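You operate a simulated robot arm through the tools that you are given. There is no shell and no other tool. Be economical: measure what you need, move in short steps, check, and stop when the job is done.

You run a simulated two-armed robot. Do the job below in one go: nothing can be reset, and whatever is moved stays where it is left.

JOB
Wind the red and blue torque wrenches to 0; lay them in the wrench drawer.
Fine: hold each wrench still while turning its dial; shut the drawer again.
Where things are to end (x, y in the base frame): blue torque wrench within 60 mm of [560, -320]; red torque wrench within 60 mm of [560, 120].

It is judged by the outcome, as a careful person would: the job done as asked, and still so three seconds after it is handed in. It fails if anything else is knocked over, pushed out of place, dropped, spilled or broken.

ROBOT AND FRAMES
Two 7-joint arms with two-finger parallel grippers on one trunk, on a base that drives. Base frame: it is fixed to the floor where the robot stands at the start and does not move with it; the origin is under the middle of the robot, x ahead of it, y to its left, z up; the surface under the hand at the start is at about z = 975. Units: mm, degrees, N and s.
The left shoulder is at the start at [70, 163, 1220], the right one opposite. With the tool pointing down near the work surface each hand reaches from about 380 to 880 mm from the robot's upright axis, wherever it stands, measured 20 degrees to its own side. Places, roughly: dial of the blue torque wrench [500, 200, 1000]; dial of the red torque wrench [500, 600, 1000]; inside of the wrench drawer [600, -200, 600]; wrench drawer [500, -200, 600]. Payload 3.43 kg a hand.
The TCP of each hand is the grasp point between the finger pads, 34 mm short of the fingertips. In the tool frame z runs along the fingers and y along their closing line. The gripper opens to 128 mm. The fingers are 24 mm wide and 12 mm thick; the gripper's body (48 by 130 mm) begins 96 mm behind the TCP.
Orientation is told as [roll, pitch, yaw] about the base's x, y, z axes, in that order, counted from this pose: with the fingers straight down and closing along the base's y, the tool's x points along the base's -x, its y along +y and its z along -z.

CONTROLS
- The arms move only by the tool jog_arm. It takes "left_series", "right_series" or both (then of equal length, played together; a hand with none holds still); each is text: rows parted by semicolons, each of 7 numbers parted by spaces: the turn, a rotation vector about the base's x, y, z in degrees, then the shift along the base's x, y, z in mm, then the gripper command, from -1 (shut) to 1 (fully open), values between in proportion. In form: ax ay az tx ty tz claw; .... A call has 1 to 12 rows; each row shifts and turns the commanded pose from where the row before left it. Each row takes 0.2 s and may step no farther than 50 mm and 8.6 degrees from the row before; otherwise, or with a gripper value out of range, the whole call is refused. Where a pose cannot be reached the arm comes as near as it can. A force on the tool above 90 N (or 10 N above the force at the start of the call, whichever is more), or a blocked arm, ends the call early, and 0.2 s more pass. Each finger travels about 153 mm/s and halts on what it meets, pressing with about 25 N; the grip force reading is that of the motor and also rises with nothing between the fingers. The clock runs only during rows and for 0.2 s after the last one: add rows that do not move to give the fingers time. It gives the time, the measured TCP pose, the force on the tool (base axes), the opening and the grip force at its end, in the units of the frame above (readings bear some noise), with the torque about the TCP (base axes, N m) and any sound that the robot's microphone picked up, and new pictures: "show" is both (left out), scene, wrist or none (wrist: the cameras of the hands that moved).
- Cameras (640 x 400 px; columns grow to the right, rows downward): "scene" is now at [139, 10.6, 1449.6]; the picture's right is [0.12, -0.99, 0.00], its down [-0.58, -0.07, -0.81] and it looks along [0.81, 0.10, -0.59] (base axes); focal length 214 px, centre (320, 200). "left" rides on the left gripper at [76, 11, -160] in its tool frame; the picture's right is [-0.15, 0.99, 0.00], its down [-0.88, -0.13, -0.46] and it looks along [-0.45, -0.07, 0.89] (tool axes); focal length 234 px, centre (320, 200). "right" rides on the right gripper at [76, -11, -160] in its tool frame; the picture's right is [0.15, 0.99, 0.00], its down [-0.88, 0.13, -0.46] and it looks along [-0.45, 0.07, 0.89] (tool axes); focal length 234 px, centre (320, 200). There is no depth. A picture from a camera that has moved, and an enlarged one, comes with that camera's place and axes in the base frame and with its lens.
- slide_trunk(by): slides the trunk up (or, below 0, down) by that many mm; the arms and the scene camera ride with it, the base frame stays. It gives what a move gives, with no picture.
- base_move(legs): drives the robot by 1 to 6 legs, each [ahead, left, turn to the left] in mm, mm and degrees, along the robot's own axes; the way and the turn of a leg run together, so that a leg with both is an arc; at most 1500 mm and 180 degrees a leg. The arms and the cameras ride along, it lands a little off, and it stops where it bumps. It gives what a move gives, and a new picture of the scene camera.
- head_to(pan, tilt): turns the head with the scene camera to pan (to the left, within 86 degrees either way) and tilt (down, from -29 to 69), counted from straight ahead of the robot. It gives what a move gives, and a new picture of the scene camera.
- zoom(camera, box): a new picture of the part [left, top, right, bottom] of that camera's present view, enlarged. The clock stands still meanwhile.
- sign_off(): hands the job in; it is judged then, once.

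Go step by step. Nothing tells you exact positions but the pictures and the camera data: compare them with the known pose of the tool, close in by small moves and look again before you grip or let go. The budget is 120 turns and 260 pictures, counting those below and the enlarged ones. Unless the task says otherwise, let go and move clear before handing in, and close with one line.

The tools are called after "Call:" as a command line: name --argument value ..., lists and objects as JSON in quotes. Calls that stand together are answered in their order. jog_arm: Moves the arms, as the interface text tells. Its arguments: {"type":"object","properties":{"left_series":{"type":"string"},"right_series":{"type":"string"},"show":{"type":"string","enum":["both","scene","wrist","none"]}},"required":[]} The other tools are called the same way: slide_trunk (by) slides the trunk up or down; base_move (legs) drives the base; head_to (pan, tilt) turns the head that bears the scene camera; zoom (camera, box) takes an enlarged picture of a part of a camera's view; sign_off () hands the job in.

At the start:

```text
time: 0.0
left_position: [390.5, 498.5, 1303.1]
left_ee_rot: [-0.1, 0.0, 0.1]
left_force: [0.6, 0.3, -0.3]
left_moment: [0.04, 0.02, -0.01]
left_grip_width: 128.1
left_grip_force: 0.0
right_position: [360.6, 23.2, 1378.1]
right_ee_rot: [0.0, 0.0, -0.1]
right_force: [0.5, 0.2, 0.7]
right_moment: [-0.05, 0.0, 0.01]
right_grip_width: 127.7
right_grip_force: 0.0
trunk travel left (down, up): [-700.0, 240.0]
robot x, y, heading: [-3.8, -0.1, 0.1]
head pan, tilt: [6.8, 35.8]
```

scene: 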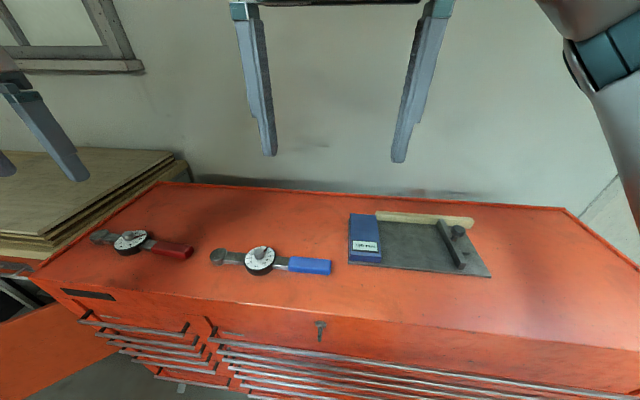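
right: 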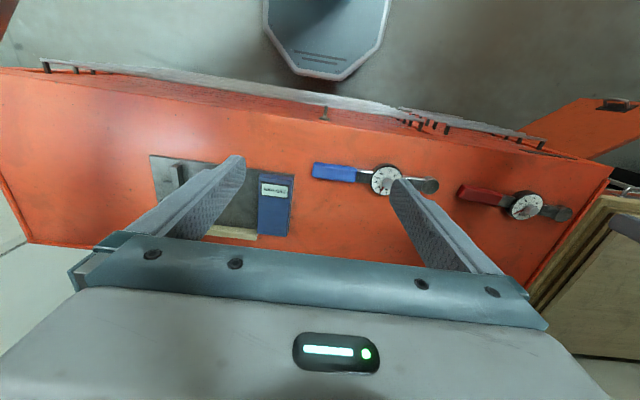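
left: 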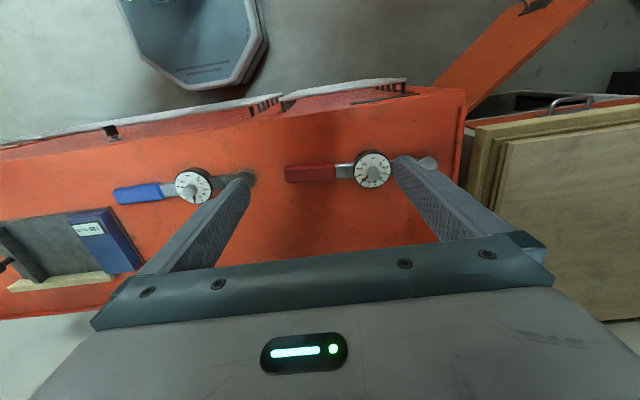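

I see a red tool cabinet with the two wrenches on its top and drawers in front. I'll enlarge the dials, and the drawer front.

Call:
zoom --camera "scene" --box '[80, 210, 340, 290]'

Call:
zoom --camera "left" --box '[110, 130, 450, 220]'

Call:
head_to --pan -10 --tilt 65

```text
2.46 times, centred on (210, 250) of scene
camera zoom: at [139.0, 10.6, 1449.6], right [0.12, -0.99, 0.0], down [-0.58, -0.07, -0.81], along [0.81, 0.1, -0.59], focal length 528 px, centre (591, 77)
```

zoom: 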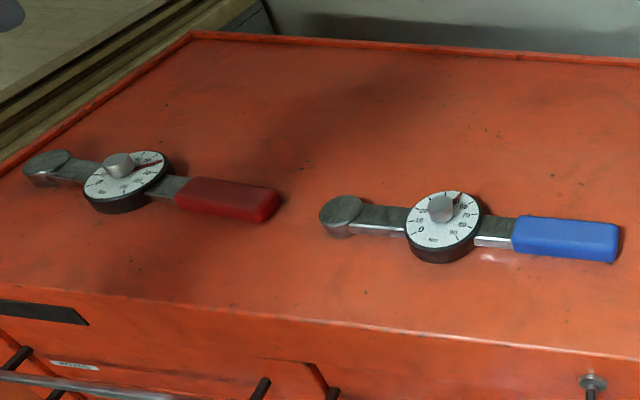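

```text
1.88 times, centred on (280, 175) of left
camera zoom: at [314.2, 511.2, 1461.6], right [0.15, 0.99, 0.0], down [0.88, -0.13, 0.46], along [0.45, -0.07, -0.89], focal length 441 px, centre (395, 247)
```

zoom: 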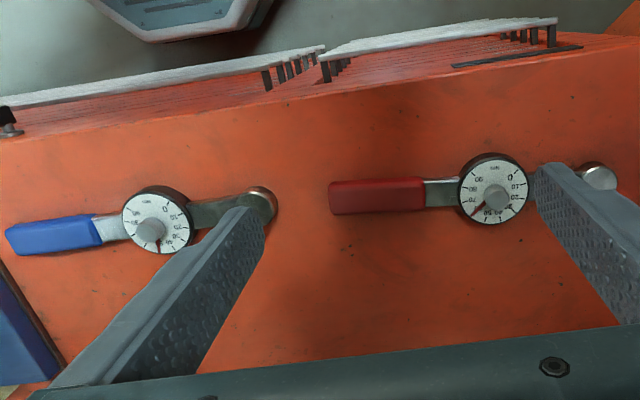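

```text
time: 0.9
left_position: [390.9, 497.9, 1302.1]
left_ee_rot: [0.0, 0.1, 0.1]
left_force: [-0.9, -1.1, 1.4]
left_moment: [-0.01, 0.01, -0.06]
left_grip_width: 128.2
left_grip_force: 0.0
right_position: [359.7, 23.1, 1378.5]
right_ee_rot: [0.1, 0.0, -0.1]
right_force: [-0.8, -0.1, 1.0]
right_moment: [0.0, 0.0, -0.03]
right_grip_width: 128.0
right_grip_force: 0.1
trunk travel left (down, up): [-700.0, 240.0]
robot x, y, heading: [-1.5, -0.6, 0.2]
head pan, tilt: [-10.0, 65.0]
camera scene: at [111.8, -10.4, 1411.0], right [-0.17, -0.98, 0.0], down [-0.89, 0.16, -0.42], along [0.42, -0.07, -0.91], focal length 214 px, centre (320, 200)
```

scene: 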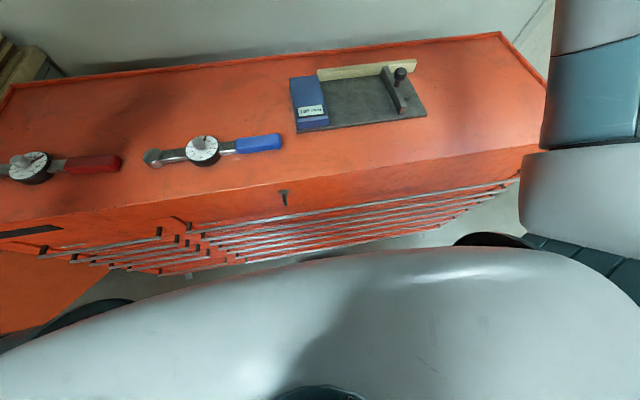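

The drawer fronts are hidden from here. I'll drive back to see them.

Call:
base_move --legs '[[-700, 0, 0]]'

Call:
head_to --pan -5 --tilt 38

```text
time: 4.8
left_position: [-303.8, 497.6, 1302.3]
left_ee_rot: [0.0, 0.0, -0.3]
left_force: [0.3, -0.3, -1.1]
left_moment: [0.02, -0.01, 0.0]
left_grip_width: 128.0
left_grip_force: 0.0
right_position: [-337.7, 22.7, 1377.5]
right_ee_rot: [-0.1, 0.0, -0.3]
right_force: [-0.3, 0.1, 0.1]
right_moment: [0.0, 0.0, 0.0]
right_grip_width: 127.9
right_grip_force: 0.1
trunk travel left (down, up): [-700.0, 240.0]
robot x, y, heading: [-695.4, 2.8, -0.4]
head pan, tilt: [-10.0, 65.0]
camera scene: at [-585.7, -9.0, 1410.9], right [-0.18, -0.98, 0.0], down [-0.89, 0.16, -0.42], along [0.42, -0.08, -0.91], focal length 214 px, centre (320, 200)
```

scene: 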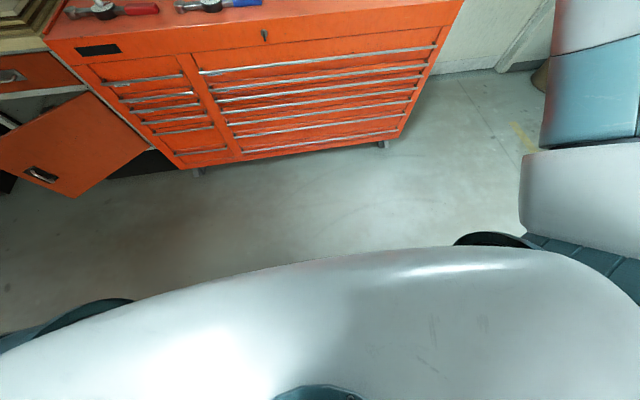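

```text
time: 5.7
left_position: [-304.3, 498.9, 1302.8]
left_ee_rot: [0.0, 0.0, -0.3]
left_force: [-0.1, -0.5, -0.3]
left_moment: [0.02, -0.02, 0.0]
left_grip_width: 128.0
left_grip_force: 0.0
right_position: [-337.9, 23.9, 1378.3]
right_ee_rot: [0.0, 0.0, -0.3]
right_force: [0.5, -1.3, 0.4]
right_moment: [-0.03, -0.02, 0.0]
right_grip_width: 128.1
right_grip_force: 0.2
trunk travel left (down, up): [-700.0, 240.0]
robot x, y, heading: [-697.3, 2.0, -0.2]
head pan, tilt: [-5.0, 38.0]
camera scene: at [-559.9, -6.2, 1446.1], right [-0.09, -1.0, 0.0], down [-0.61, 0.06, -0.79], along [0.78, -0.07, -0.62], focal length 214 px, centre (320, 200)
```

scene: 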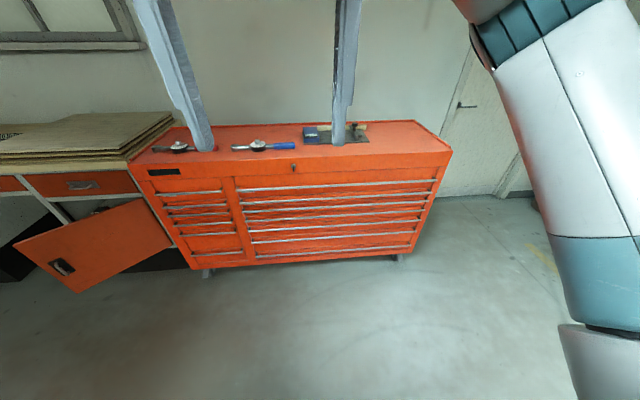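

Call:
zoom --camera "scene" --box '[225, 150, 460, 270]'

Call:
zoom --camera "scene" --box '[120, 130, 280, 280]'

```text
2.72 times, centred on (342, 210) of scene
camera zoom: at [-559.9, -6.2, 1446.1], right [-0.09, -1.0, 0.0], down [-0.61, 0.06, -0.79], along [0.78, -0.07, -0.62], focal length 584 px, centre (259, 173)
```

zoom: 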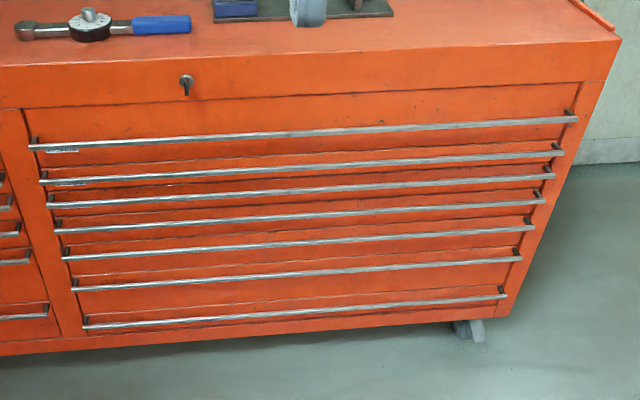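

```text
2.67 times, centred on (200, 205) of scene
camera zoom: at [-559.9, -6.2, 1446.1], right [-0.09, -1.0, 0.0], down [-0.61, 0.06, -0.79], along [0.78, -0.07, -0.62], focal length 572 px, centre (640, 187)
```

zoom: 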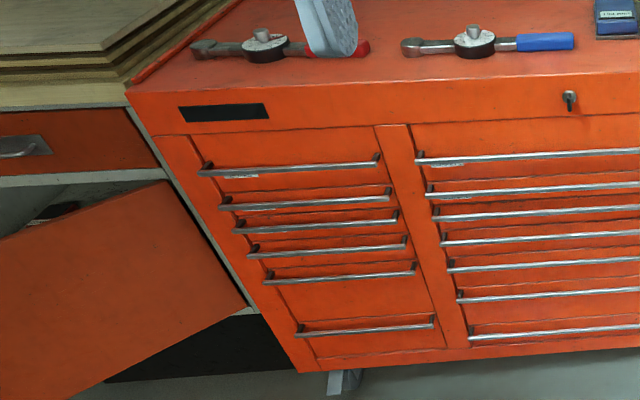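

The labels sit behind the bars. I'll lower the trunk so the camera looks at them nearly level.

Call:
slide_trunk --by -500

Call:
head_to --pan 8 --tilt 10

```text
refused: -500 is not a number from -400 to 400
```

```text
time: 6.6
left_position: [-305.7, 497.8, 1302.9]
left_ee_rot: [0.0, 0.0, -0.4]
left_force: [0.8, 0.3, -0.1]
left_moment: [-0.02, 0.02, 0.01]
left_grip_width: 128.1
left_grip_force: 0.1
right_position: [-337.7, 23.7, 1377.1]
right_ee_rot: [0.2, 0.0, -0.2]
right_force: [0.8, 0.2, -0.6]
right_moment: [-0.03, 0.01, 0.01]
right_grip_width: 127.9
right_grip_force: 0.0
trunk travel left (down, up): [-700.0, 240.0]
robot x, y, heading: [-696.8, -0.7, -0.0]
head pan, tilt: [8.0, 10.0]
camera scene: at [-553.9, 14.2, 1490.9], right [0.13, -0.99, 0.0], down [-0.17, -0.02, -0.98], along [0.98, 0.13, -0.17], focal length 214 px, centre (320, 200)
```

scene: 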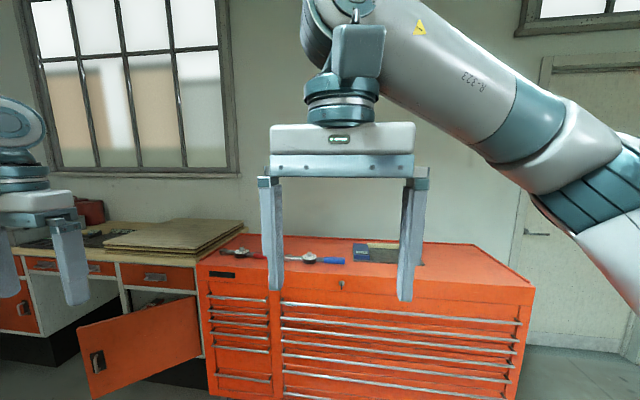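

Call:
zoom --camera "scene" --box '[270, 275, 400, 395]'

Call:
slide_trunk --by -400

Call:
head_to --pan 12 --tilt 28

```text
3.33 times, centred on (335, 335) of scene
camera zoom: at [-553.9, 14.2, 1490.9], right [0.13, -0.99, 0.0], down [-0.17, -0.02, -0.98], along [0.98, 0.13, -0.17], focal length 715 px, centre (270, -250)
```

zoom: 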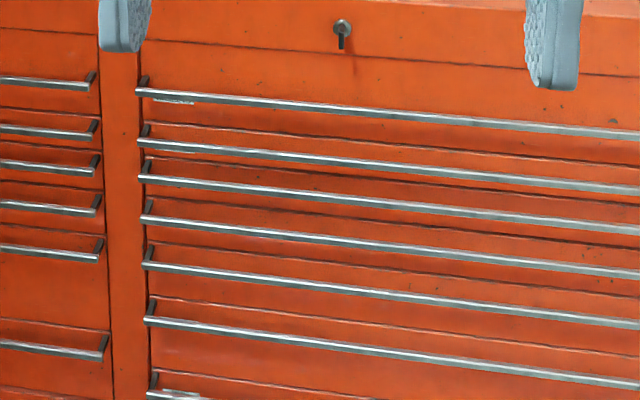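

```text
time: 10.4
left_position: [-305.0, 497.1, 902.8]
left_ee_rot: [0.0, 0.0, -0.3]
left_force: [0.0, -0.3, -1.0]
left_moment: [0.02, 0.01, -0.02]
left_grip_width: 128.0
left_grip_force: 0.1
right_position: [-338.1, 22.8, 978.9]
right_ee_rot: [0.0, 0.0, -0.4]
right_force: [-0.4, -0.4, 0.3]
right_moment: [0.02, -0.02, -0.08]
right_grip_width: 128.1
right_grip_force: 0.0
trunk travel left (down, up): [-300.0, 640.0]
robot x, y, heading: [-696.8, 1.0, -0.5]
head pan, tilt: [8.0, 10.0]
```

```text
time: 11.2
left_position: [-305.5, 497.3, 904.0]
left_ee_rot: [-0.2, 0.1, -0.4]
left_force: [0.0, 0.4, -0.2]
left_moment: [-0.02, 0.01, 0.0]
left_grip_width: 128.0
left_grip_force: 0.0
right_position: [-338.4, 24.1, 976.9]
right_ee_rot: [0.0, 0.0, -0.3]
right_force: [-0.1, -0.2, 0.5]
right_moment: [-0.02, -0.01, 0.01]
right_grip_width: 127.7
right_grip_force: 0.2
trunk travel left (down, up): [-300.0, 640.0]
robot x, y, heading: [-698.2, 0.1, -0.4]
head pan, tilt: [12.0, 28.0]
camera scene: at [-556.7, 20.2, 1061.8], right [0.2, -0.98, 0.0], down [-0.46, -0.09, -0.88], along [0.86, 0.18, -0.47], focal length 214 px, centre (320, 200)
```

scene: 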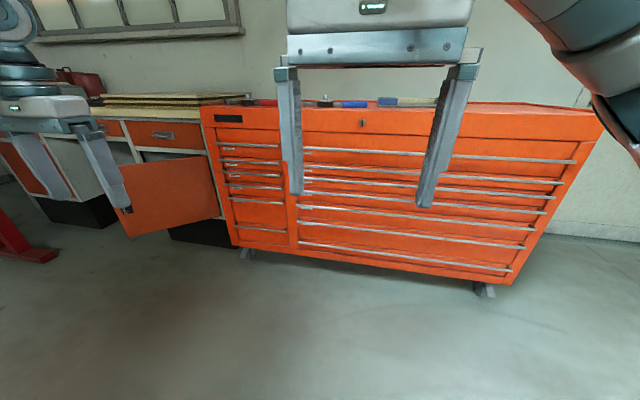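

The right hand blocks the view of the label ends; I'll move it to the right.

Call:
jog_arm --right_series "0 0 0 0 -50 0 1;0 0 0 0 -50 0 1;0 0 0 0 -50 0 1;0 0 0 0 -50 0 1;0 0 0 0 -50 0 1;0 0 0 0 -50 0 1;0 0 0 0 -50 0 1" --show "none"

Call:
zoom --camera "scene" --box '[205, 130, 345, 255]'

```text
time: 12.8
left_position: [-304.8, 497.4, 904.1]
left_ee_rot: [0.1, -0.1, -0.2]
left_force: [0.0, 0.1, -0.6]
left_moment: [0.0, -0.01, -0.02]
left_grip_width: 128.0
left_grip_force: 0.1
right_position: [-338.8, -327.6, 976.5]
right_ee_rot: [0.2, 0.0, -0.2]
right_force: [0.6, 0.1, 0.1]
right_moment: [-0.01, 0.01, 0.02]
right_grip_width: 128.1
right_grip_force: 0.0
trunk travel left (down, up): [-300.0, 640.0]
robot x, y, heading: [-697.5, 5.6, -0.4]
head pan, tilt: [12.0, 28.0]
```

```text
3.20 times, centred on (275, 192) of scene
camera zoom: at [-557.5, 19.3, 1061.9], right [0.2, -0.98, 0.0], down [-0.46, -0.09, -0.88], along [0.86, 0.18, -0.47], focal length 686 px, centre (464, 224)
```

zoom: 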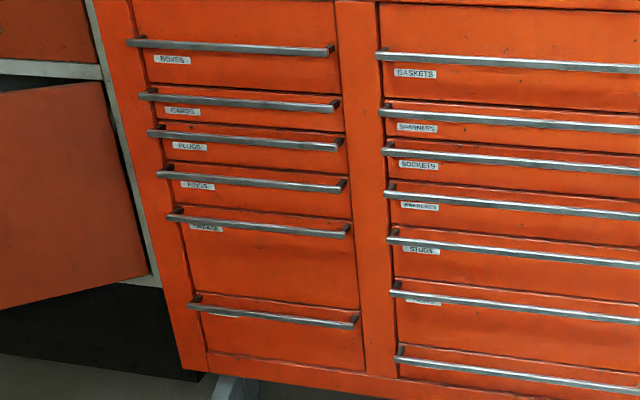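

Call:
zoom --camera "scene" --box '[286, 165, 326, 230]'

Call:
zoom --camera "scene" --box '[285, 185, 315, 203]'

```text
6.15 times, centred on (306, 198) of scene
camera zoom: at [-557.5, 19.3, 1061.9], right [0.2, -0.98, 0.0], down [-0.46, -0.09, -0.88], along [0.86, 0.18, -0.47], focal length 1320 px, centre (406, 215)
```

zoom: 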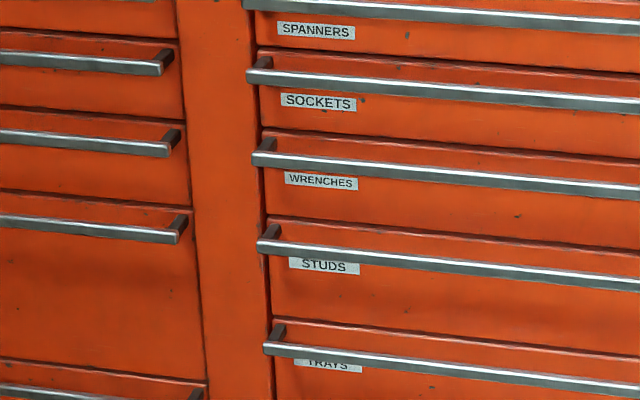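

```text
16.00 times, centred on (300, 194) of scene
camera zoom: at [-557.5, 19.3, 1061.9], right [0.2, -0.98, 0.0], down [-0.46, -0.09, -0.88], along [0.86, 0.18, -0.47], focal length 3432 px, centre (640, 296)
```

zoom: 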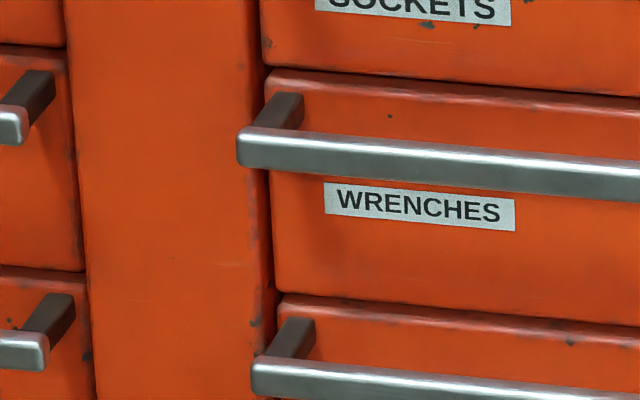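

The fourth wide drawer reads WRENCHES (bar at z≈612). First I'll do the dials: raise the trunk and drive back to the cabinet, a bit to the left.

Call:
slide_trunk --by 400

Call:
base_move --legs '[[0, 150, 0], [670, 0, 0]]'

Call:
head_to --pan 5 --tilt 50

```text
time: 16.7
left_position: [-303.7, 497.5, 1302.2]
left_ee_rot: [0.0, -0.1, -0.3]
left_force: [1.0, 0.1, -0.2]
left_moment: [0.0, 0.01, 0.02]
left_grip_width: 128.1
left_grip_force: 0.0
right_position: [-339.4, -326.8, 1376.6]
right_ee_rot: [0.0, -0.1, -0.3]
right_force: [-0.3, -0.3, -1.5]
right_moment: [0.0, 0.02, 0.0]
right_grip_width: 128.0
right_grip_force: 0.0
trunk travel left (down, up): [-700.0, 240.0]
robot x, y, heading: [-699.7, 3.4, -0.2]
head pan, tilt: [12.0, 28.0]
```

```text
time: 21.4
left_position: [371.5, 637.7, 1303.0]
left_ee_rot: [0.0, -0.1, -0.7]
left_force: [0.0, 0.2, 0.2]
left_moment: [0.04, 0.0, 0.03]
left_grip_width: 127.9
left_grip_force: 0.0
right_position: [330.3, -186.4, 1377.9]
right_ee_rot: [0.0, 0.0, -0.7]
right_force: [0.3, 0.3, 0.5]
right_moment: [-0.02, -0.01, -0.01]
right_grip_width: 128.3
right_grip_force: 0.1
trunk travel left (down, up): [-700.0, 240.0]
robot x, y, heading: [-23.3, 149.6, -0.6]
head pan, tilt: [12.0, 28.0]
camera scene: at [115.8, 162.6, 1461.8], right [0.19, -0.98, 0.0], down [-0.46, -0.09, -0.88], along [0.87, 0.17, -0.47], focal length 214 px, centre (320, 200)
```

scene: 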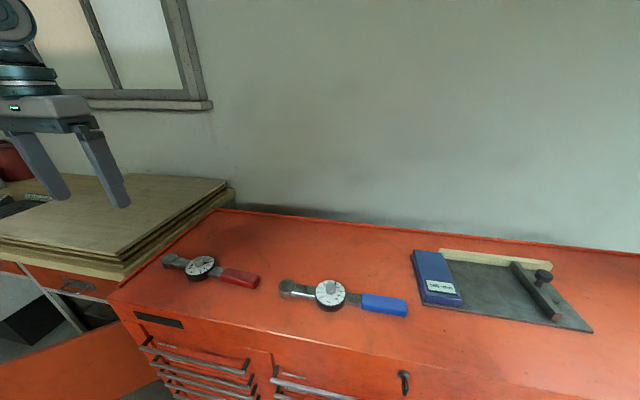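

```text
time: 22.2
left_position: [371.8, 637.3, 1303.0]
left_ee_rot: [0.0, 0.0, -0.7]
left_force: [0.1, 0.1, 0.2]
left_moment: [-0.01, 0.0, 0.01]
left_grip_width: 128.1
left_grip_force: 0.1
right_position: [331.8, -186.5, 1376.2]
right_ee_rot: [-0.1, 0.0, -0.8]
right_force: [0.7, -0.5, -0.6]
right_moment: [0.02, 0.01, 0.02]
right_grip_width: 128.2
right_grip_force: 0.0
trunk travel left (down, up): [-700.0, 240.0]
robot x, y, heading: [-28.1, 147.8, -0.8]
head pan, tilt: [5.0, 50.0]
camera scene: at [103.7, 150.5, 1429.1], right [0.07, -1.0, 0.0], down [-0.76, -0.06, -0.64], along [0.64, 0.05, -0.77], focal length 214 px, centre (320, 200)
```

scene: 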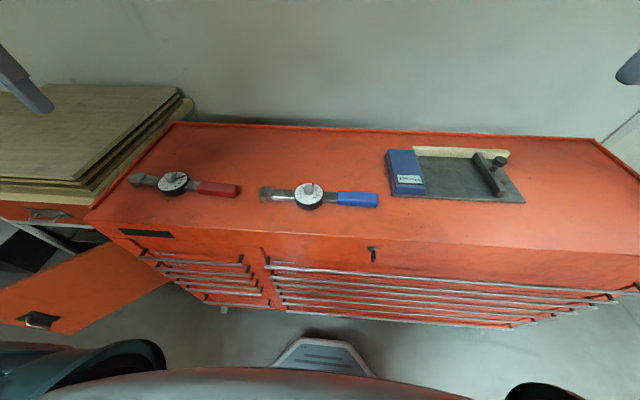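

Call:
zoom --camera "scene" --box '[250, 170, 390, 220]'

Call:
zoom --camera "scene" --box '[285, 175, 330, 215]'

Call:
zoom --camera "scene" --box '[120, 160, 250, 210]'

Call:
zoom --camera "scene" --box '[150, 165, 195, 205]'

```text
4.57 times, centred on (320, 195) of scene
camera zoom: at [103.7, 150.5, 1429.1], right [0.07, -1.0, 0.0], down [-0.76, -0.06, -0.64], along [0.64, 0.05, -0.77], focal length 980 px, centre (320, 223)
```

zoom: 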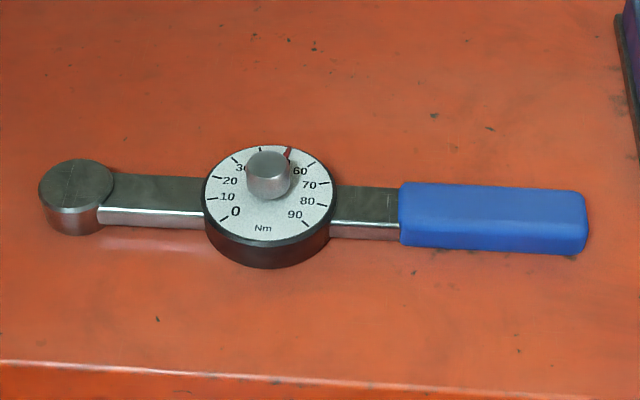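

```text
10.00 times, centred on (308, 195) of scene
camera zoom: at [103.7, 150.5, 1429.1], right [0.07, -1.0, 0.0], down [-0.76, -0.06, -0.64], along [0.64, 0.05, -0.77], focal length 2145 px, centre (445, 250)
```

zoom: 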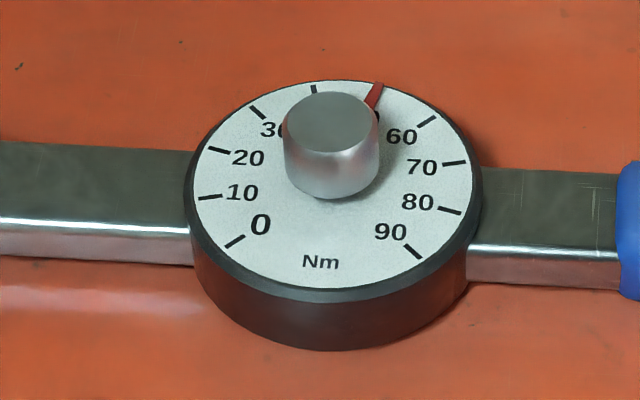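

```text
4.92 times, centred on (185, 185) of scene
camera zoom: at [103.7, 150.5, 1429.1], right [0.07, -1.0, 0.0], down [-0.76, -0.06, -0.64], along [0.64, 0.05, -0.77], focal length 1056 px, centre (985, 274)
```

zoom: 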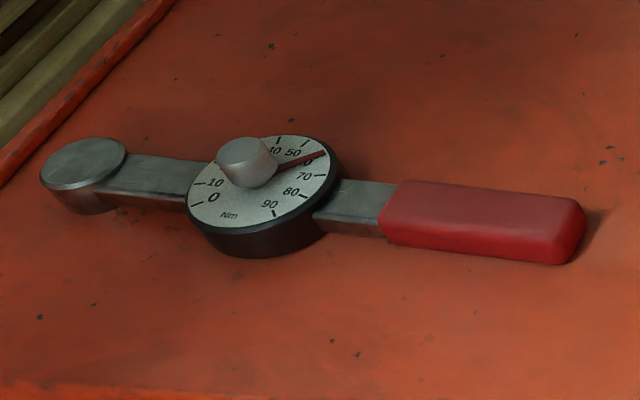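

```text
10.00 times, centred on (172, 185) of scene
camera zoom: at [103.7, 150.5, 1429.1], right [0.07, -1.0, 0.0], down [-0.76, -0.06, -0.64], along [0.64, 0.05, -0.77], focal length 2145 px, centre (1795, 350)
```

zoom: 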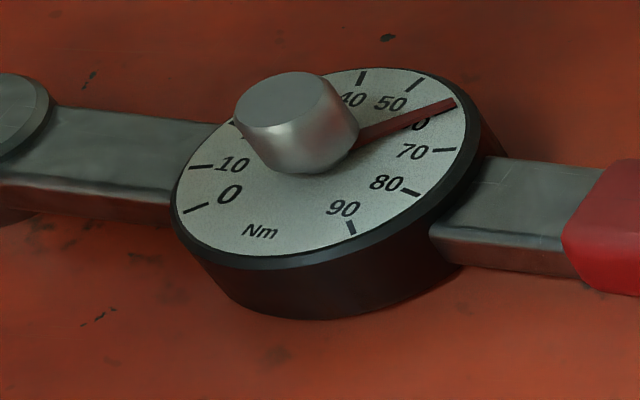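

The knob with pointer turns on a fixed scale (0 at lower left, ~30° per 10 Nm): blue reads ≈50, red ≈58. I'll bring the right hand over the blue handle and the left hand over the blue knob, high up.

Call:
jog_arm --right_series "0 0 8.25 13.5 21.5 -20 0;0 0 8.25 13.5 21.5 -20 0;0 0 8.25 13.5 21.5 -20 0;0 0 8.25 13.5 21.5 -20 0;0 0 8.25 13.5 21.5 -20 0;0 0 8.25 13.5 21.5 -20 0;0 0 8.25 13.5 21.5 -20 0;0 0 8.25 13.5 21.5 -20 0;0 0 8.25 13.5 21.5 -20 0;0 0 8.25 13.5 21.5 -20 0;0 0 8.25 13.5 21.5 -20 0" --left_series "0 0 -6.8 10 -36 -10 0;0 0 -6.8 10 -36 -10 0;0 0 -6.8 10 -36 -10 0;0 0 -6.8 10 -36 -10 0;0 0 -6.8 10 -36 -10 0;0 0 -6.8 10 -36 -10 0;0 0 -6.8 10 -36 -10 0;0 0 -6.8 10 -36 -10 0;0 0 -6.8 10 -36 -10 0;0 0 -6.8 10 -36 -10 0;0 0 -6.8 10 -36 -10 0"

```text
time: 24.6
left_position: [490.0, 276.6, 1204.3]
left_ee_rot: [-0.1, -0.1, -75.5]
left_force: [0.2, 1.2, 0.2]
left_moment: [-0.07, 0.02, -0.03]
left_grip_width: 64.1
left_grip_force: 0.0
left hand out of reach, approached as far as the arm can: row 11
right_position: [442.3, 69.4, 1154.1]
right_ee_rot: [0.1, 0.1, 90.0]
right_force: [-1.0, 0.3, 1.2]
right_moment: [-0.03, -0.02, 0.01]
right_grip_width: 63.9
right_grip_force: 0.0
right hand out of reach, approached as far as the arm can: row 11
trunk travel left (down, up): [-700.0, 240.0]
robot x, y, heading: [-23.9, 146.1, -0.8]
head pan, tilt: [5.0, 50.0]
camera scene: at [106.1, 154.0, 1428.9], right [0.07, -1.0, 0.0], down [-0.77, -0.06, -0.64], along [0.64, 0.05, -0.77], focal length 214 px, centre (320, 200)
camera right: at [452.8, -7.6, 1314.2], right [-0.99, -0.14, 0.0], down [-0.13, 0.88, 0.45], along [-0.07, 0.45, -0.89], focal length 234 px, centre (320, 200)
camera left: at [482.3, 356.1, 1362.9], right [0.99, 0.11, 0.0], down [0.1, -0.88, 0.46], along [0.05, -0.46, -0.89], focal length 234 px, centre (320, 200)
```

scene: 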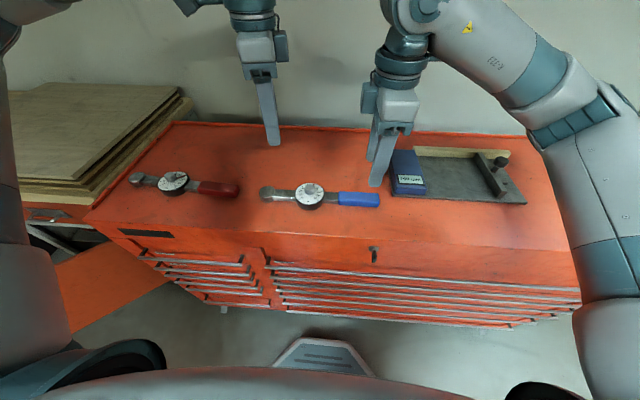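
right: 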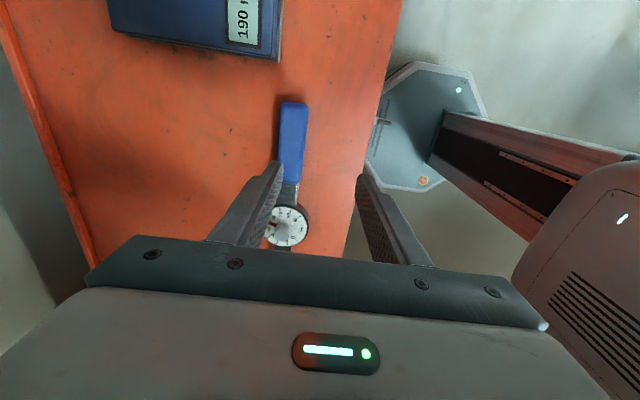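
left: 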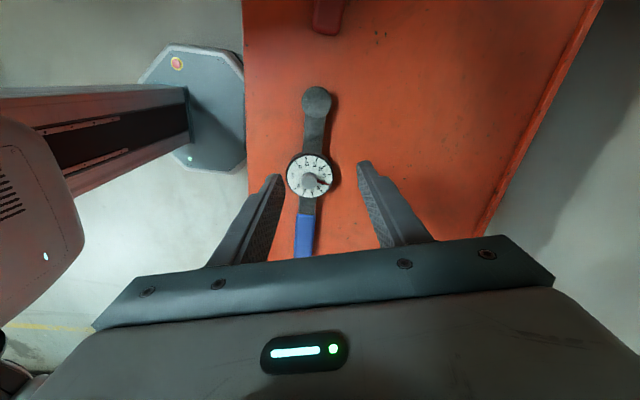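

Both hands halted slightly short, so the reach is cramped here. I'll back off 140 mm for a roomier arm posture.

Call:
base_move --legs '[[-140, 0, 0.8]]'

Call:
jog_arm --right_series "0 0 0 40 -5 0 0;0 0 0 40 -5 0 0;0 0 0 40 -5 0 0;0 0 0 40 -5 0 0" --left_series "0 0 0 34 -16 -10 0;0 0 0 34 -16 -10 0;0 0 0 34 -16 -10 0;0 0 0 34 -16 -10 0"

```text
time: 26.0
left_position: [348.7, 281.7, 1205.3]
left_ee_rot: [0.0, 0.1, -74.8]
left_force: [0.7, -0.3, -0.4]
left_moment: [0.01, -0.02, 0.0]
left_grip_width: 63.9
left_grip_force: 0.0
right_position: [303.2, 72.2, 1155.4]
right_ee_rot: [0.2, 0.1, 90.5]
right_force: [1.0, -1.1, -0.4]
right_moment: [-0.03, -0.05, -0.01]
right_grip_width: 64.0
right_grip_force: 0.0
trunk travel left (down, up): [-700.0, 240.0]
robot x, y, heading: [-165.9, 148.0, 0.0]
head pan, tilt: [5.0, 50.0]
camera scene: at [-34.2, 153.2, 1428.8], right [0.09, -1.0, 0.0], down [-0.76, -0.07, -0.64], along [0.64, 0.06, -0.77], focal length 214 px, centre (320, 200)
```

scene: 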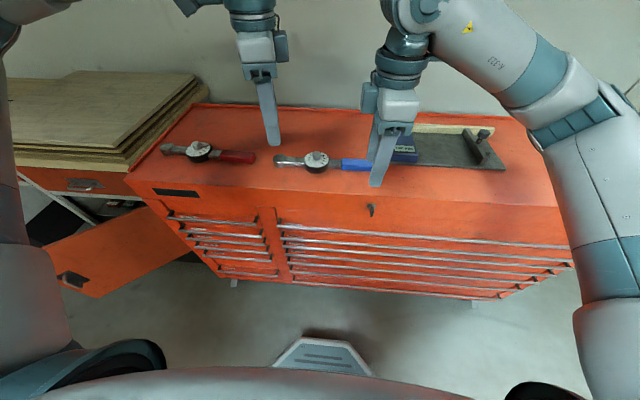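

```text
time: 27.0
left_position: [386.8, 289.1, 1193.8]
left_ee_rot: [0.0, -0.2, -74.7]
left_force: [-0.4, -0.2, -0.2]
left_moment: [0.01, 0.0, -0.02]
left_grip_width: 63.8
left_grip_force: 0.0
left hand out of reach, approached as far as the arm can: row 1, 2, 3, 4
right_position: [301.8, 71.7, 1155.7]
right_ee_rot: [-0.1, -0.1, 90.4]
right_force: [-0.5, 0.0, 0.1]
right_moment: [0.0, -0.03, 0.05]
right_grip_width: 63.9
right_grip_force: 0.1
right hand out of reach, approached as far as the arm can: row 1, 2, 3, 4
trunk travel left (down, up): [-700.0, 240.0]
robot x, y, heading: [-163.8, 147.7, 0.0]
head pan, tilt: [5.0, 50.0]
camera scene: at [-35.9, 152.9, 1429.1], right [0.09, -1.0, 0.0], down [-0.76, -0.07, -0.64], along [0.64, 0.06, -0.77], focal length 214 px, centre (320, 200)
camera right: at [312.8, -4.5, 1314.8], right [-0.99, -0.15, 0.0], down [-0.14, 0.88, 0.46], along [-0.07, 0.45, -0.89], focal length 234 px, centre (320, 200)
camera left: at [377.2, 367.3, 1353.0], right [0.99, 0.12, 0.0], down [0.1, -0.88, 0.46], along [0.05, -0.46, -0.89], focal length 234 px, centre (320, 200)
```

scene: 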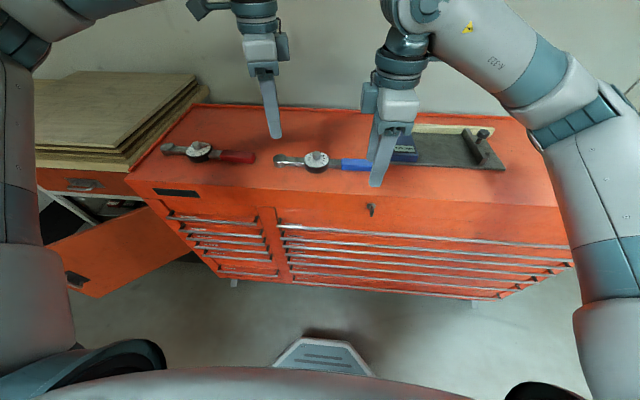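
right: 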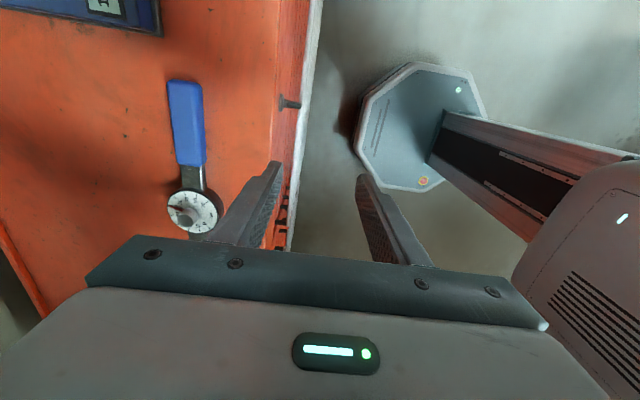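
left: 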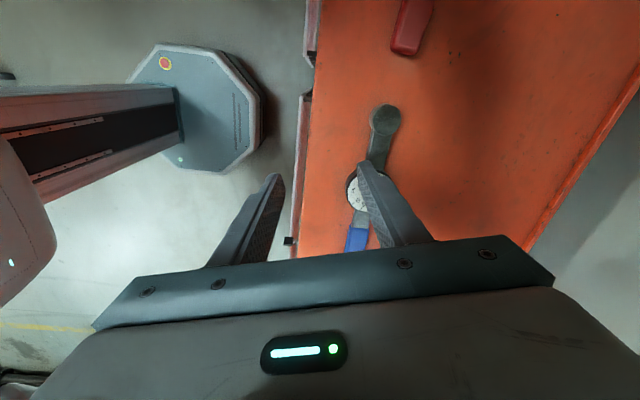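

The stops are wrist-yaw limits that depend on the arm's direction; standing further right will ease both. I'll drive right and forward, and unwind yaw a bit.

Call:
base_move --legs '[[0, -170, 0], [64, 0, 0]]'

Call:
jog_arm --right_series "0 0 0 10 40 0 0;0 0 0 20 40 0 0;0 0 0 30 25 0 0;0 0 0 30 25 0 0;0 0 0 15 20 0 0" --left_series "0 0 3 10 30 -10 0;0 0 3 10 30 -10 0;0 0 3 0 30 -10 0;0 0 3 0 0 -10 0;0 0 3 0 0 -10 0"

```text
time: 29.0
left_position: [447.5, 121.2, 1194.9]
left_ee_rot: [0.2, -0.2, -74.8]
left_force: [0.0, -0.4, 0.5]
left_moment: [-0.02, -0.03, 0.01]
left_grip_width: 63.6
left_grip_force: 0.1
right_position: [362.8, -95.3, 1156.1]
right_ee_rot: [0.0, 0.0, 90.5]
right_force: [-0.2, 0.3, 0.5]
right_moment: [0.0, 0.0, 0.01]
right_grip_width: 64.0
right_grip_force: 0.0
trunk travel left (down, up): [-700.0, 240.0]
robot x, y, heading: [-106.9, -18.4, -0.1]
head pan, tilt: [5.0, 50.0]
camera scene: at [24.7, -15.6, 1429.4], right [0.09, -1.0, 0.0], down [-0.76, -0.07, -0.64], along [0.64, 0.06, -0.77], focal length 214 px, centre (320, 200)
```

scene: 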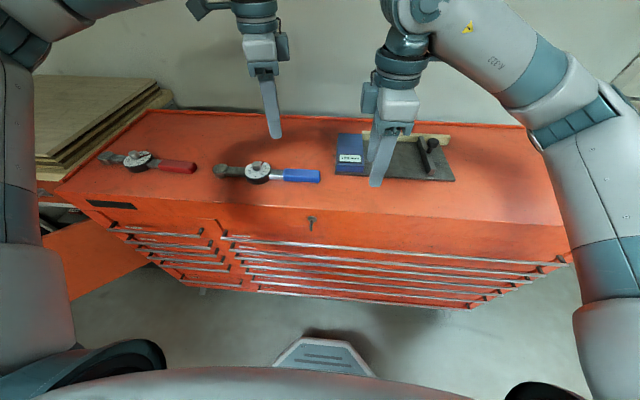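

```text
time: 30.2
left_position: [470.8, 210.2, 1143.3]
left_ee_rot: [-0.1, -0.1, -59.7]
left_force: [-0.1, -0.2, 0.3]
left_moment: [0.01, -0.02, -0.03]
left_grip_width: 63.8
left_grip_force: 0.1
right_position: [387.5, 12.6, 1157.8]
right_ee_rot: [-0.1, 0.1, 90.3]
right_force: [1.0, -1.0, 0.0]
right_moment: [-0.05, -0.01, 0.01]
right_grip_width: 64.0
right_grip_force: 0.2
right hand out of reach, approached as far as the arm can: row 2, 3, 4, 5
trunk travel left (down, up): [-700.0, 240.0]
robot x, y, heading: [-100.1, -23.9, -0.1]
head pan, tilt: [5.0, 50.0]
camera scene: at [27.8, -14.8, 1428.9], right [0.09, -1.0, 0.0], down [-0.76, -0.07, -0.64], along [0.64, 0.05, -0.77], focal length 214 px, centre (320, 200)
camera right: at [398.8, -64.9, 1316.9], right [-0.99, -0.15, 0.0], down [-0.14, 0.88, 0.45], along [-0.07, 0.45, -0.89], focal length 234 px, centre (320, 200)
camera left: at [440.9, 284.7, 1302.0], right [0.93, 0.37, 0.0], down [0.33, -0.82, 0.46], along [0.17, -0.43, -0.89], focal length 234 px, centre (320, 200)
```

scene: 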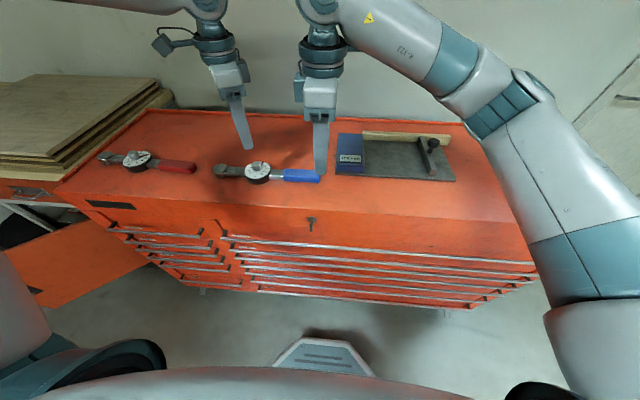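
right: 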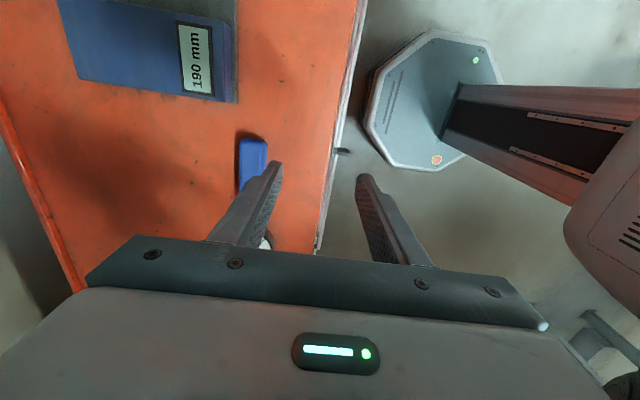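
left: 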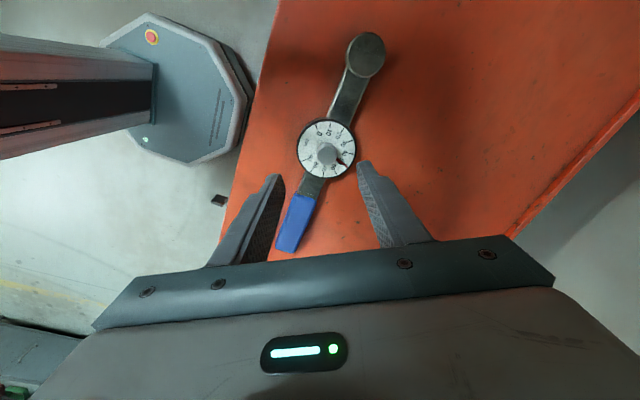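

The right wrist cannot reach yaw 90 there. Turning the base 20° to the left gives it room; the left hand has spare yaw in that direction.

Call:
base_move --legs '[[35, -44, 0], [0, 0, 20]]'

```text
time: 32.2
left_position: [387.8, 350.1, 1144.9]
left_ee_rot: [0.0, -0.3, -39.6]
left_force: [0.0, 0.3, 0.4]
left_moment: [0.01, -0.03, 0.01]
left_grip_width: 63.9
left_grip_force: 0.0
right_position: [381.0, 134.2, 1158.4]
right_ee_rot: [0.0, -0.1, 110.4]
right_force: [-0.4, 0.1, 0.3]
right_moment: [-0.02, -0.01, -0.01]
right_grip_width: 64.1
right_grip_force: 0.0
trunk travel left (down, up): [-700.0, 240.0]
robot x, y, heading: [-66.0, -67.8, 20.2]
head pan, tilt: [5.0, 50.0]
camera scene: at [51.4, -15.7, 1429.1], right [0.42, -0.91, 0.0], down [-0.69, -0.33, -0.64], along [0.58, 0.27, -0.77], focal length 214 px, centre (320, 200)
```

scene: 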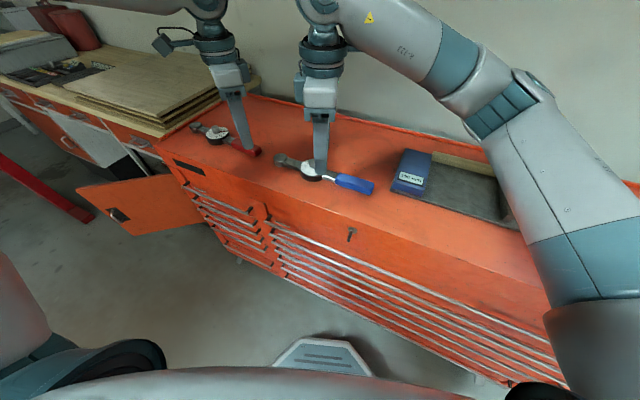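

Call:
jog_arm --right_series "0 0 -6.8 20 -18 0 0;0 0 -6.8 20 -18 0 0;0 0 -6.8 20 -18 0 0;0 0 0 20 -18 -5 0;0 0 0 18 -17 -5 0" --left_series "0 0 0 20 -28 0 0;0 0 0 20 -28 0 0;0 0 0 20 -28 0 0;0 0 0 18 -28 0 0;0 0 0 18 -28 0 0"

```text
time: 33.5
left_position: [423.1, 269.6, 1140.5]
left_ee_rot: [0.0, -0.2, -39.6]
left_force: [0.5, 0.8, -1.2]
left_moment: [-0.01, 0.01, 0.02]
left_grip_width: 63.8
left_grip_force: 0.1
left hand out of reach, approached as far as the arm can: row 3, 4, 5
right_position: [479.9, 45.1, 1147.7]
right_ee_rot: [0.0, 0.0, 90.0]
right_force: [0.5, -0.2, -0.2]
right_moment: [0.0, 0.02, 0.03]
right_grip_width: 63.9
right_grip_force: 0.0
trunk travel left (down, up): [-700.0, 240.0]
robot x, y, heading: [-66.2, -64.8, 19.9]
head pan, tilt: [5.0, 50.0]
camera scene: at [53.4, -16.2, 1428.9], right [0.42, -0.91, 0.0], down [-0.69, -0.33, -0.64], along [0.58, 0.27, -0.77], focal length 214 px, centre (320, 200)
camera right: at [490.6, -32.4, 1306.6], right [-0.99, -0.15, 0.0], down [-0.13, 0.88, 0.46], along [-0.07, 0.45, -0.89], focal length 234 px, centre (320, 200)
camera left: at [371.4, 329.7, 1299.0], right [0.74, 0.67, 0.0], down [0.59, -0.66, 0.46], along [0.31, -0.34, -0.89], focal length 234 px, centre (320, 200)
```

scene: 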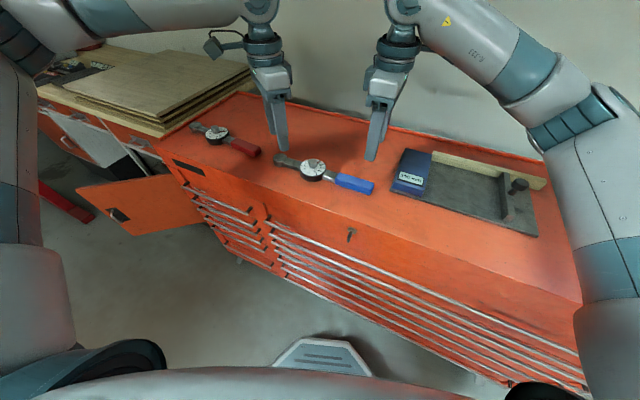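
right: 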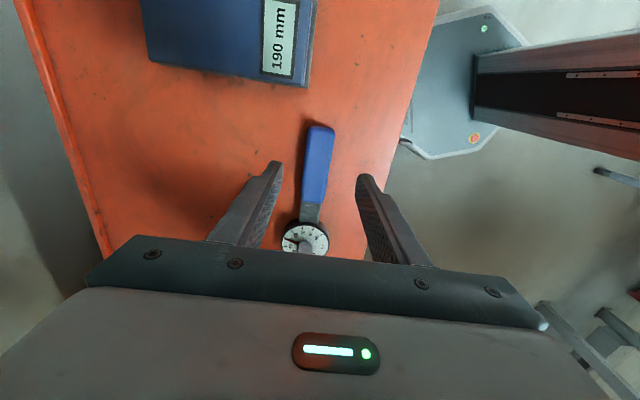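
left: 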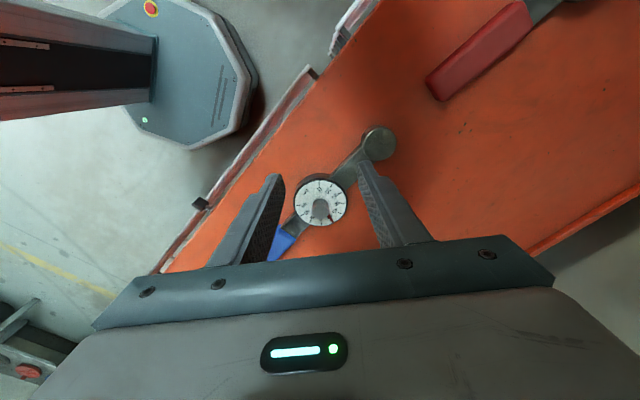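

Right hand is over the handle. I'll lower it to the handle (not gripping yet), and bring the left over the knob with less yaw.

Call:
jog_arm --right_series "0 0 0 0 0 -25 0;0 0 0 0 0 -25 0;0 0 0 0 0 -25 0;0 0 0 0 0 -25 0;0 0 0 0 0 -20 0" --left_series "0 0 7 0 0 0 0;0 0 7 14 -14 0 0;0 0 7 14 -15 0 0;0 0 7 14 -15 0 0;0 0 0 15 -15 0 0"

```text
time: 34.6
left_position: [418.8, 268.0, 1139.4]
left_ee_rot: [0.0, -0.3, -11.6]
left_force: [0.1, 0.2, 1.0]
left_moment: [-0.02, -0.03, 0.01]
left_grip_width: 64.1
left_grip_force: 0.1
left hand out of reach, approached as far as the arm can: row 2, 3, 4, 5
right_position: [478.7, 45.1, 1027.9]
right_ee_rot: [-0.1, 0.1, 90.0]
right_force: [-0.6, 0.7, 1.6]
right_moment: [-0.06, 0.01, -0.02]
right_grip_width: 64.0
right_grip_force: 0.0
trunk travel left (down, up): [-700.0, 240.0]
robot x, y, heading: [-66.4, -61.4, 20.3]
head pan, tilt: [5.0, 50.0]
camera scene: at [52.0, -16.0, 1429.1], right [0.42, -0.91, 0.0], down [-0.69, -0.33, -0.64], along [0.58, 0.27, -0.77], focal length 214 px, centre (320, 200)
camera right: at [489.8, -32.1, 1186.9], right [-0.99, -0.15, 0.0], down [-0.13, 0.88, 0.46], along [-0.07, 0.45, -0.89], focal length 234 px, centre (320, 200)
camera left: at [346.7, 296.1, 1297.5], right [0.34, 0.94, 0.0], down [0.83, -0.3, 0.46], along [0.43, -0.16, -0.89], focal length 234 px, centre (320, 200)
```

scene: 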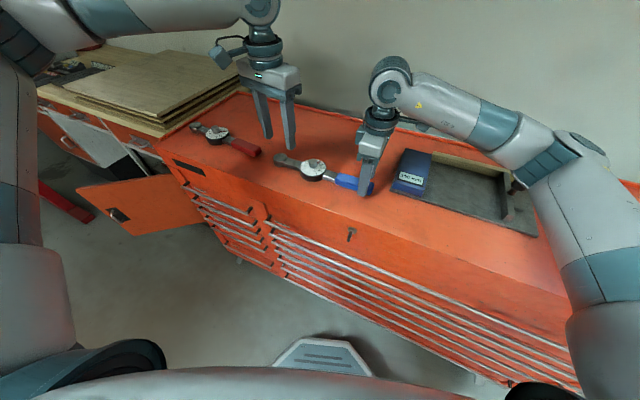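
right: 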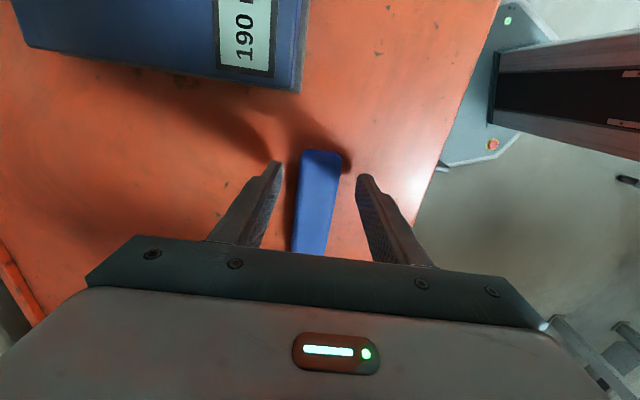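
left: 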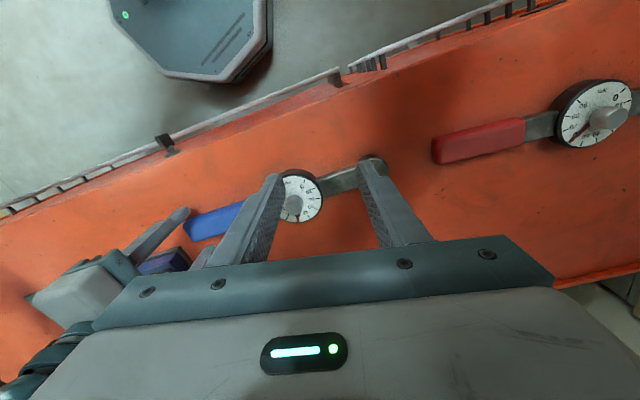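

Left is still blocked, so I'll test whether more yaw (towards +) frees its inward motion.

Call:
jog_arm --left_series "0 0 8 0 0 0 0;0 0 8 0 0 0 0;0 0 8 0 0 0 0;0 0 8 0 0 0 0;0 0 8 5 -15 0 0;0 0 8 10 -15 0 0;0 0 8 15 -15 0 0;0 0 0 15 -12 0 0;0 0 0 10 0 0 0"

```text
time: 36.6
left_position: [417.3, 266.3, 1138.6]
left_ee_rot: [-0.2, -0.2, 40.4]
left_force: [-0.3, 0.0, -1.2]
left_moment: [0.02, 0.03, 0.01]
left_grip_width: 63.8
left_grip_force: 0.0
left hand out of reach, approached as far as the arm can: row 5, 6, 7, 8, 9
right_position: [479.3, 44.0, 1028.4]
right_ee_rot: [-0.1, 0.1, 90.0]
right_force: [-0.5, -0.1, -1.2]
right_moment: [0.03, 0.03, -0.02]
right_grip_width: 64.4
right_grip_force: 0.0
trunk travel left (down, up): [-700.0, 240.0]
robot x, y, heading: [-66.4, -65.7, 20.3]
head pan, tilt: [5.0, 50.0]
camera scene: at [52.1, -15.9, 1429.0], right [0.42, -0.91, 0.0], down [-0.69, -0.33, -0.64], along [0.58, 0.27, -0.77], focal length 214 px, centre (320, 200)
camera left: at [351.5, 227.1, 1297.0], right [-0.53, 0.85, 0.0], down [0.75, 0.47, 0.46], along [0.39, 0.24, -0.89], focal length 234 px, centre (320, 200)
```

scene: 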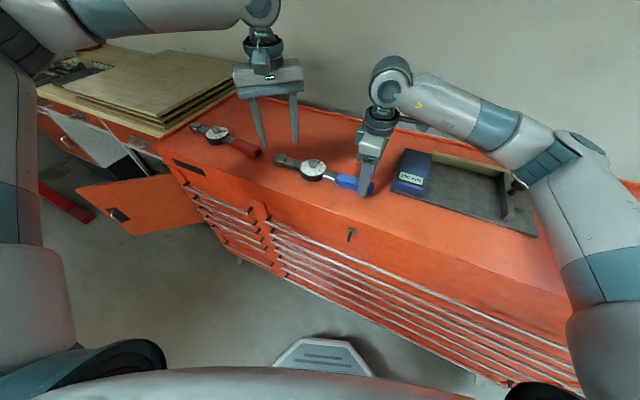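
left: 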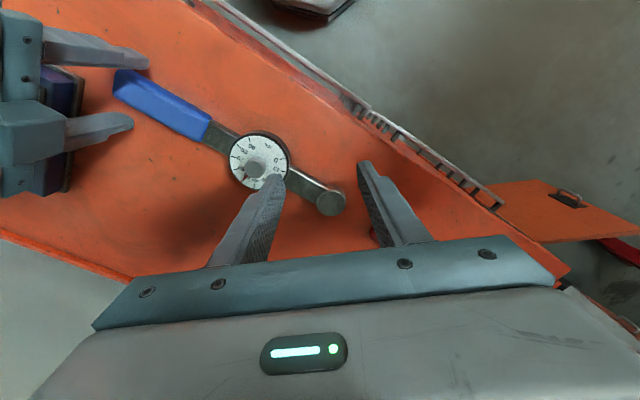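

Call:
jog_arm --left_series "0 0 0 18 7 0 0;0 0 0 18 7 0 0" --show "none"

Call:
jog_arm --left_series "0 0 0 7 -18 0 0;0 0 0 7 -18 0 0" --show "none"

Call:
jog_arm --left_series "0 0 0 0 0 -25 0;0 0 0 0 0 -25 0" --show "none"

```text
time: 37.2
left_position: [439.7, 290.5, 1136.7]
left_ee_rot: [-0.3, -0.3, 40.4]
left_force: [-0.1, 0.2, 0.2]
left_moment: [-0.03, 0.0, 0.01]
left_grip_width: 64.0
left_grip_force: 0.0
left hand out of reach, approached as far as the arm can: row 1, 2
right_position: [480.3, 44.6, 1027.7]
right_ee_rot: [-0.2, 0.0, 89.9]
right_force: [-0.2, 0.3, -0.6]
right_moment: [-0.02, 0.01, -0.02]
right_grip_width: 64.0
right_grip_force: 0.1
trunk travel left (down, up): [-700.0, 240.0]
robot x, y, heading: [-66.3, -68.5, 20.0]
head pan, tilt: [5.0, 50.0]
```

```text
time: 37.9
left_position: [427.0, 275.6, 1137.0]
left_ee_rot: [-0.2, -0.3, 40.4]
left_force: [0.0, -0.1, -1.2]
left_moment: [0.0, 0.02, -0.04]
left_grip_width: 64.0
left_grip_force: 0.1
left hand out of reach, approached as far as the arm can: row 1, 2
right_position: [478.6, 45.1, 1027.9]
right_ee_rot: [-0.1, 0.0, 90.0]
right_force: [-0.4, -1.0, 0.1]
right_moment: [0.04, -0.02, -0.02]
right_grip_width: 64.0
right_grip_force: 0.1
trunk travel left (down, up): [-700.0, 240.0]
robot x, y, heading: [-63.1, -64.1, 20.1]
head pan, tilt: [5.0, 50.0]
```

```text
time: 38.5
left_position: [424.5, 278.3, 1087.1]
left_ee_rot: [-0.2, -0.2, 40.4]
left_force: [-0.3, 0.8, -0.1]
left_moment: [0.0, 0.0, -0.03]
left_grip_width: 63.9
left_grip_force: 0.0
right_position: [478.4, 44.1, 1027.6]
right_ee_rot: [-0.1, 0.0, 90.1]
right_force: [0.1, 0.6, 0.7]
right_moment: [0.01, 0.03, 0.02]
right_grip_width: 63.7
right_grip_force: 0.1
trunk travel left (down, up): [-700.0, 240.0]
robot x, y, heading: [-66.0, -68.8, 19.9]
head pan, tilt: [5.0, 50.0]
```

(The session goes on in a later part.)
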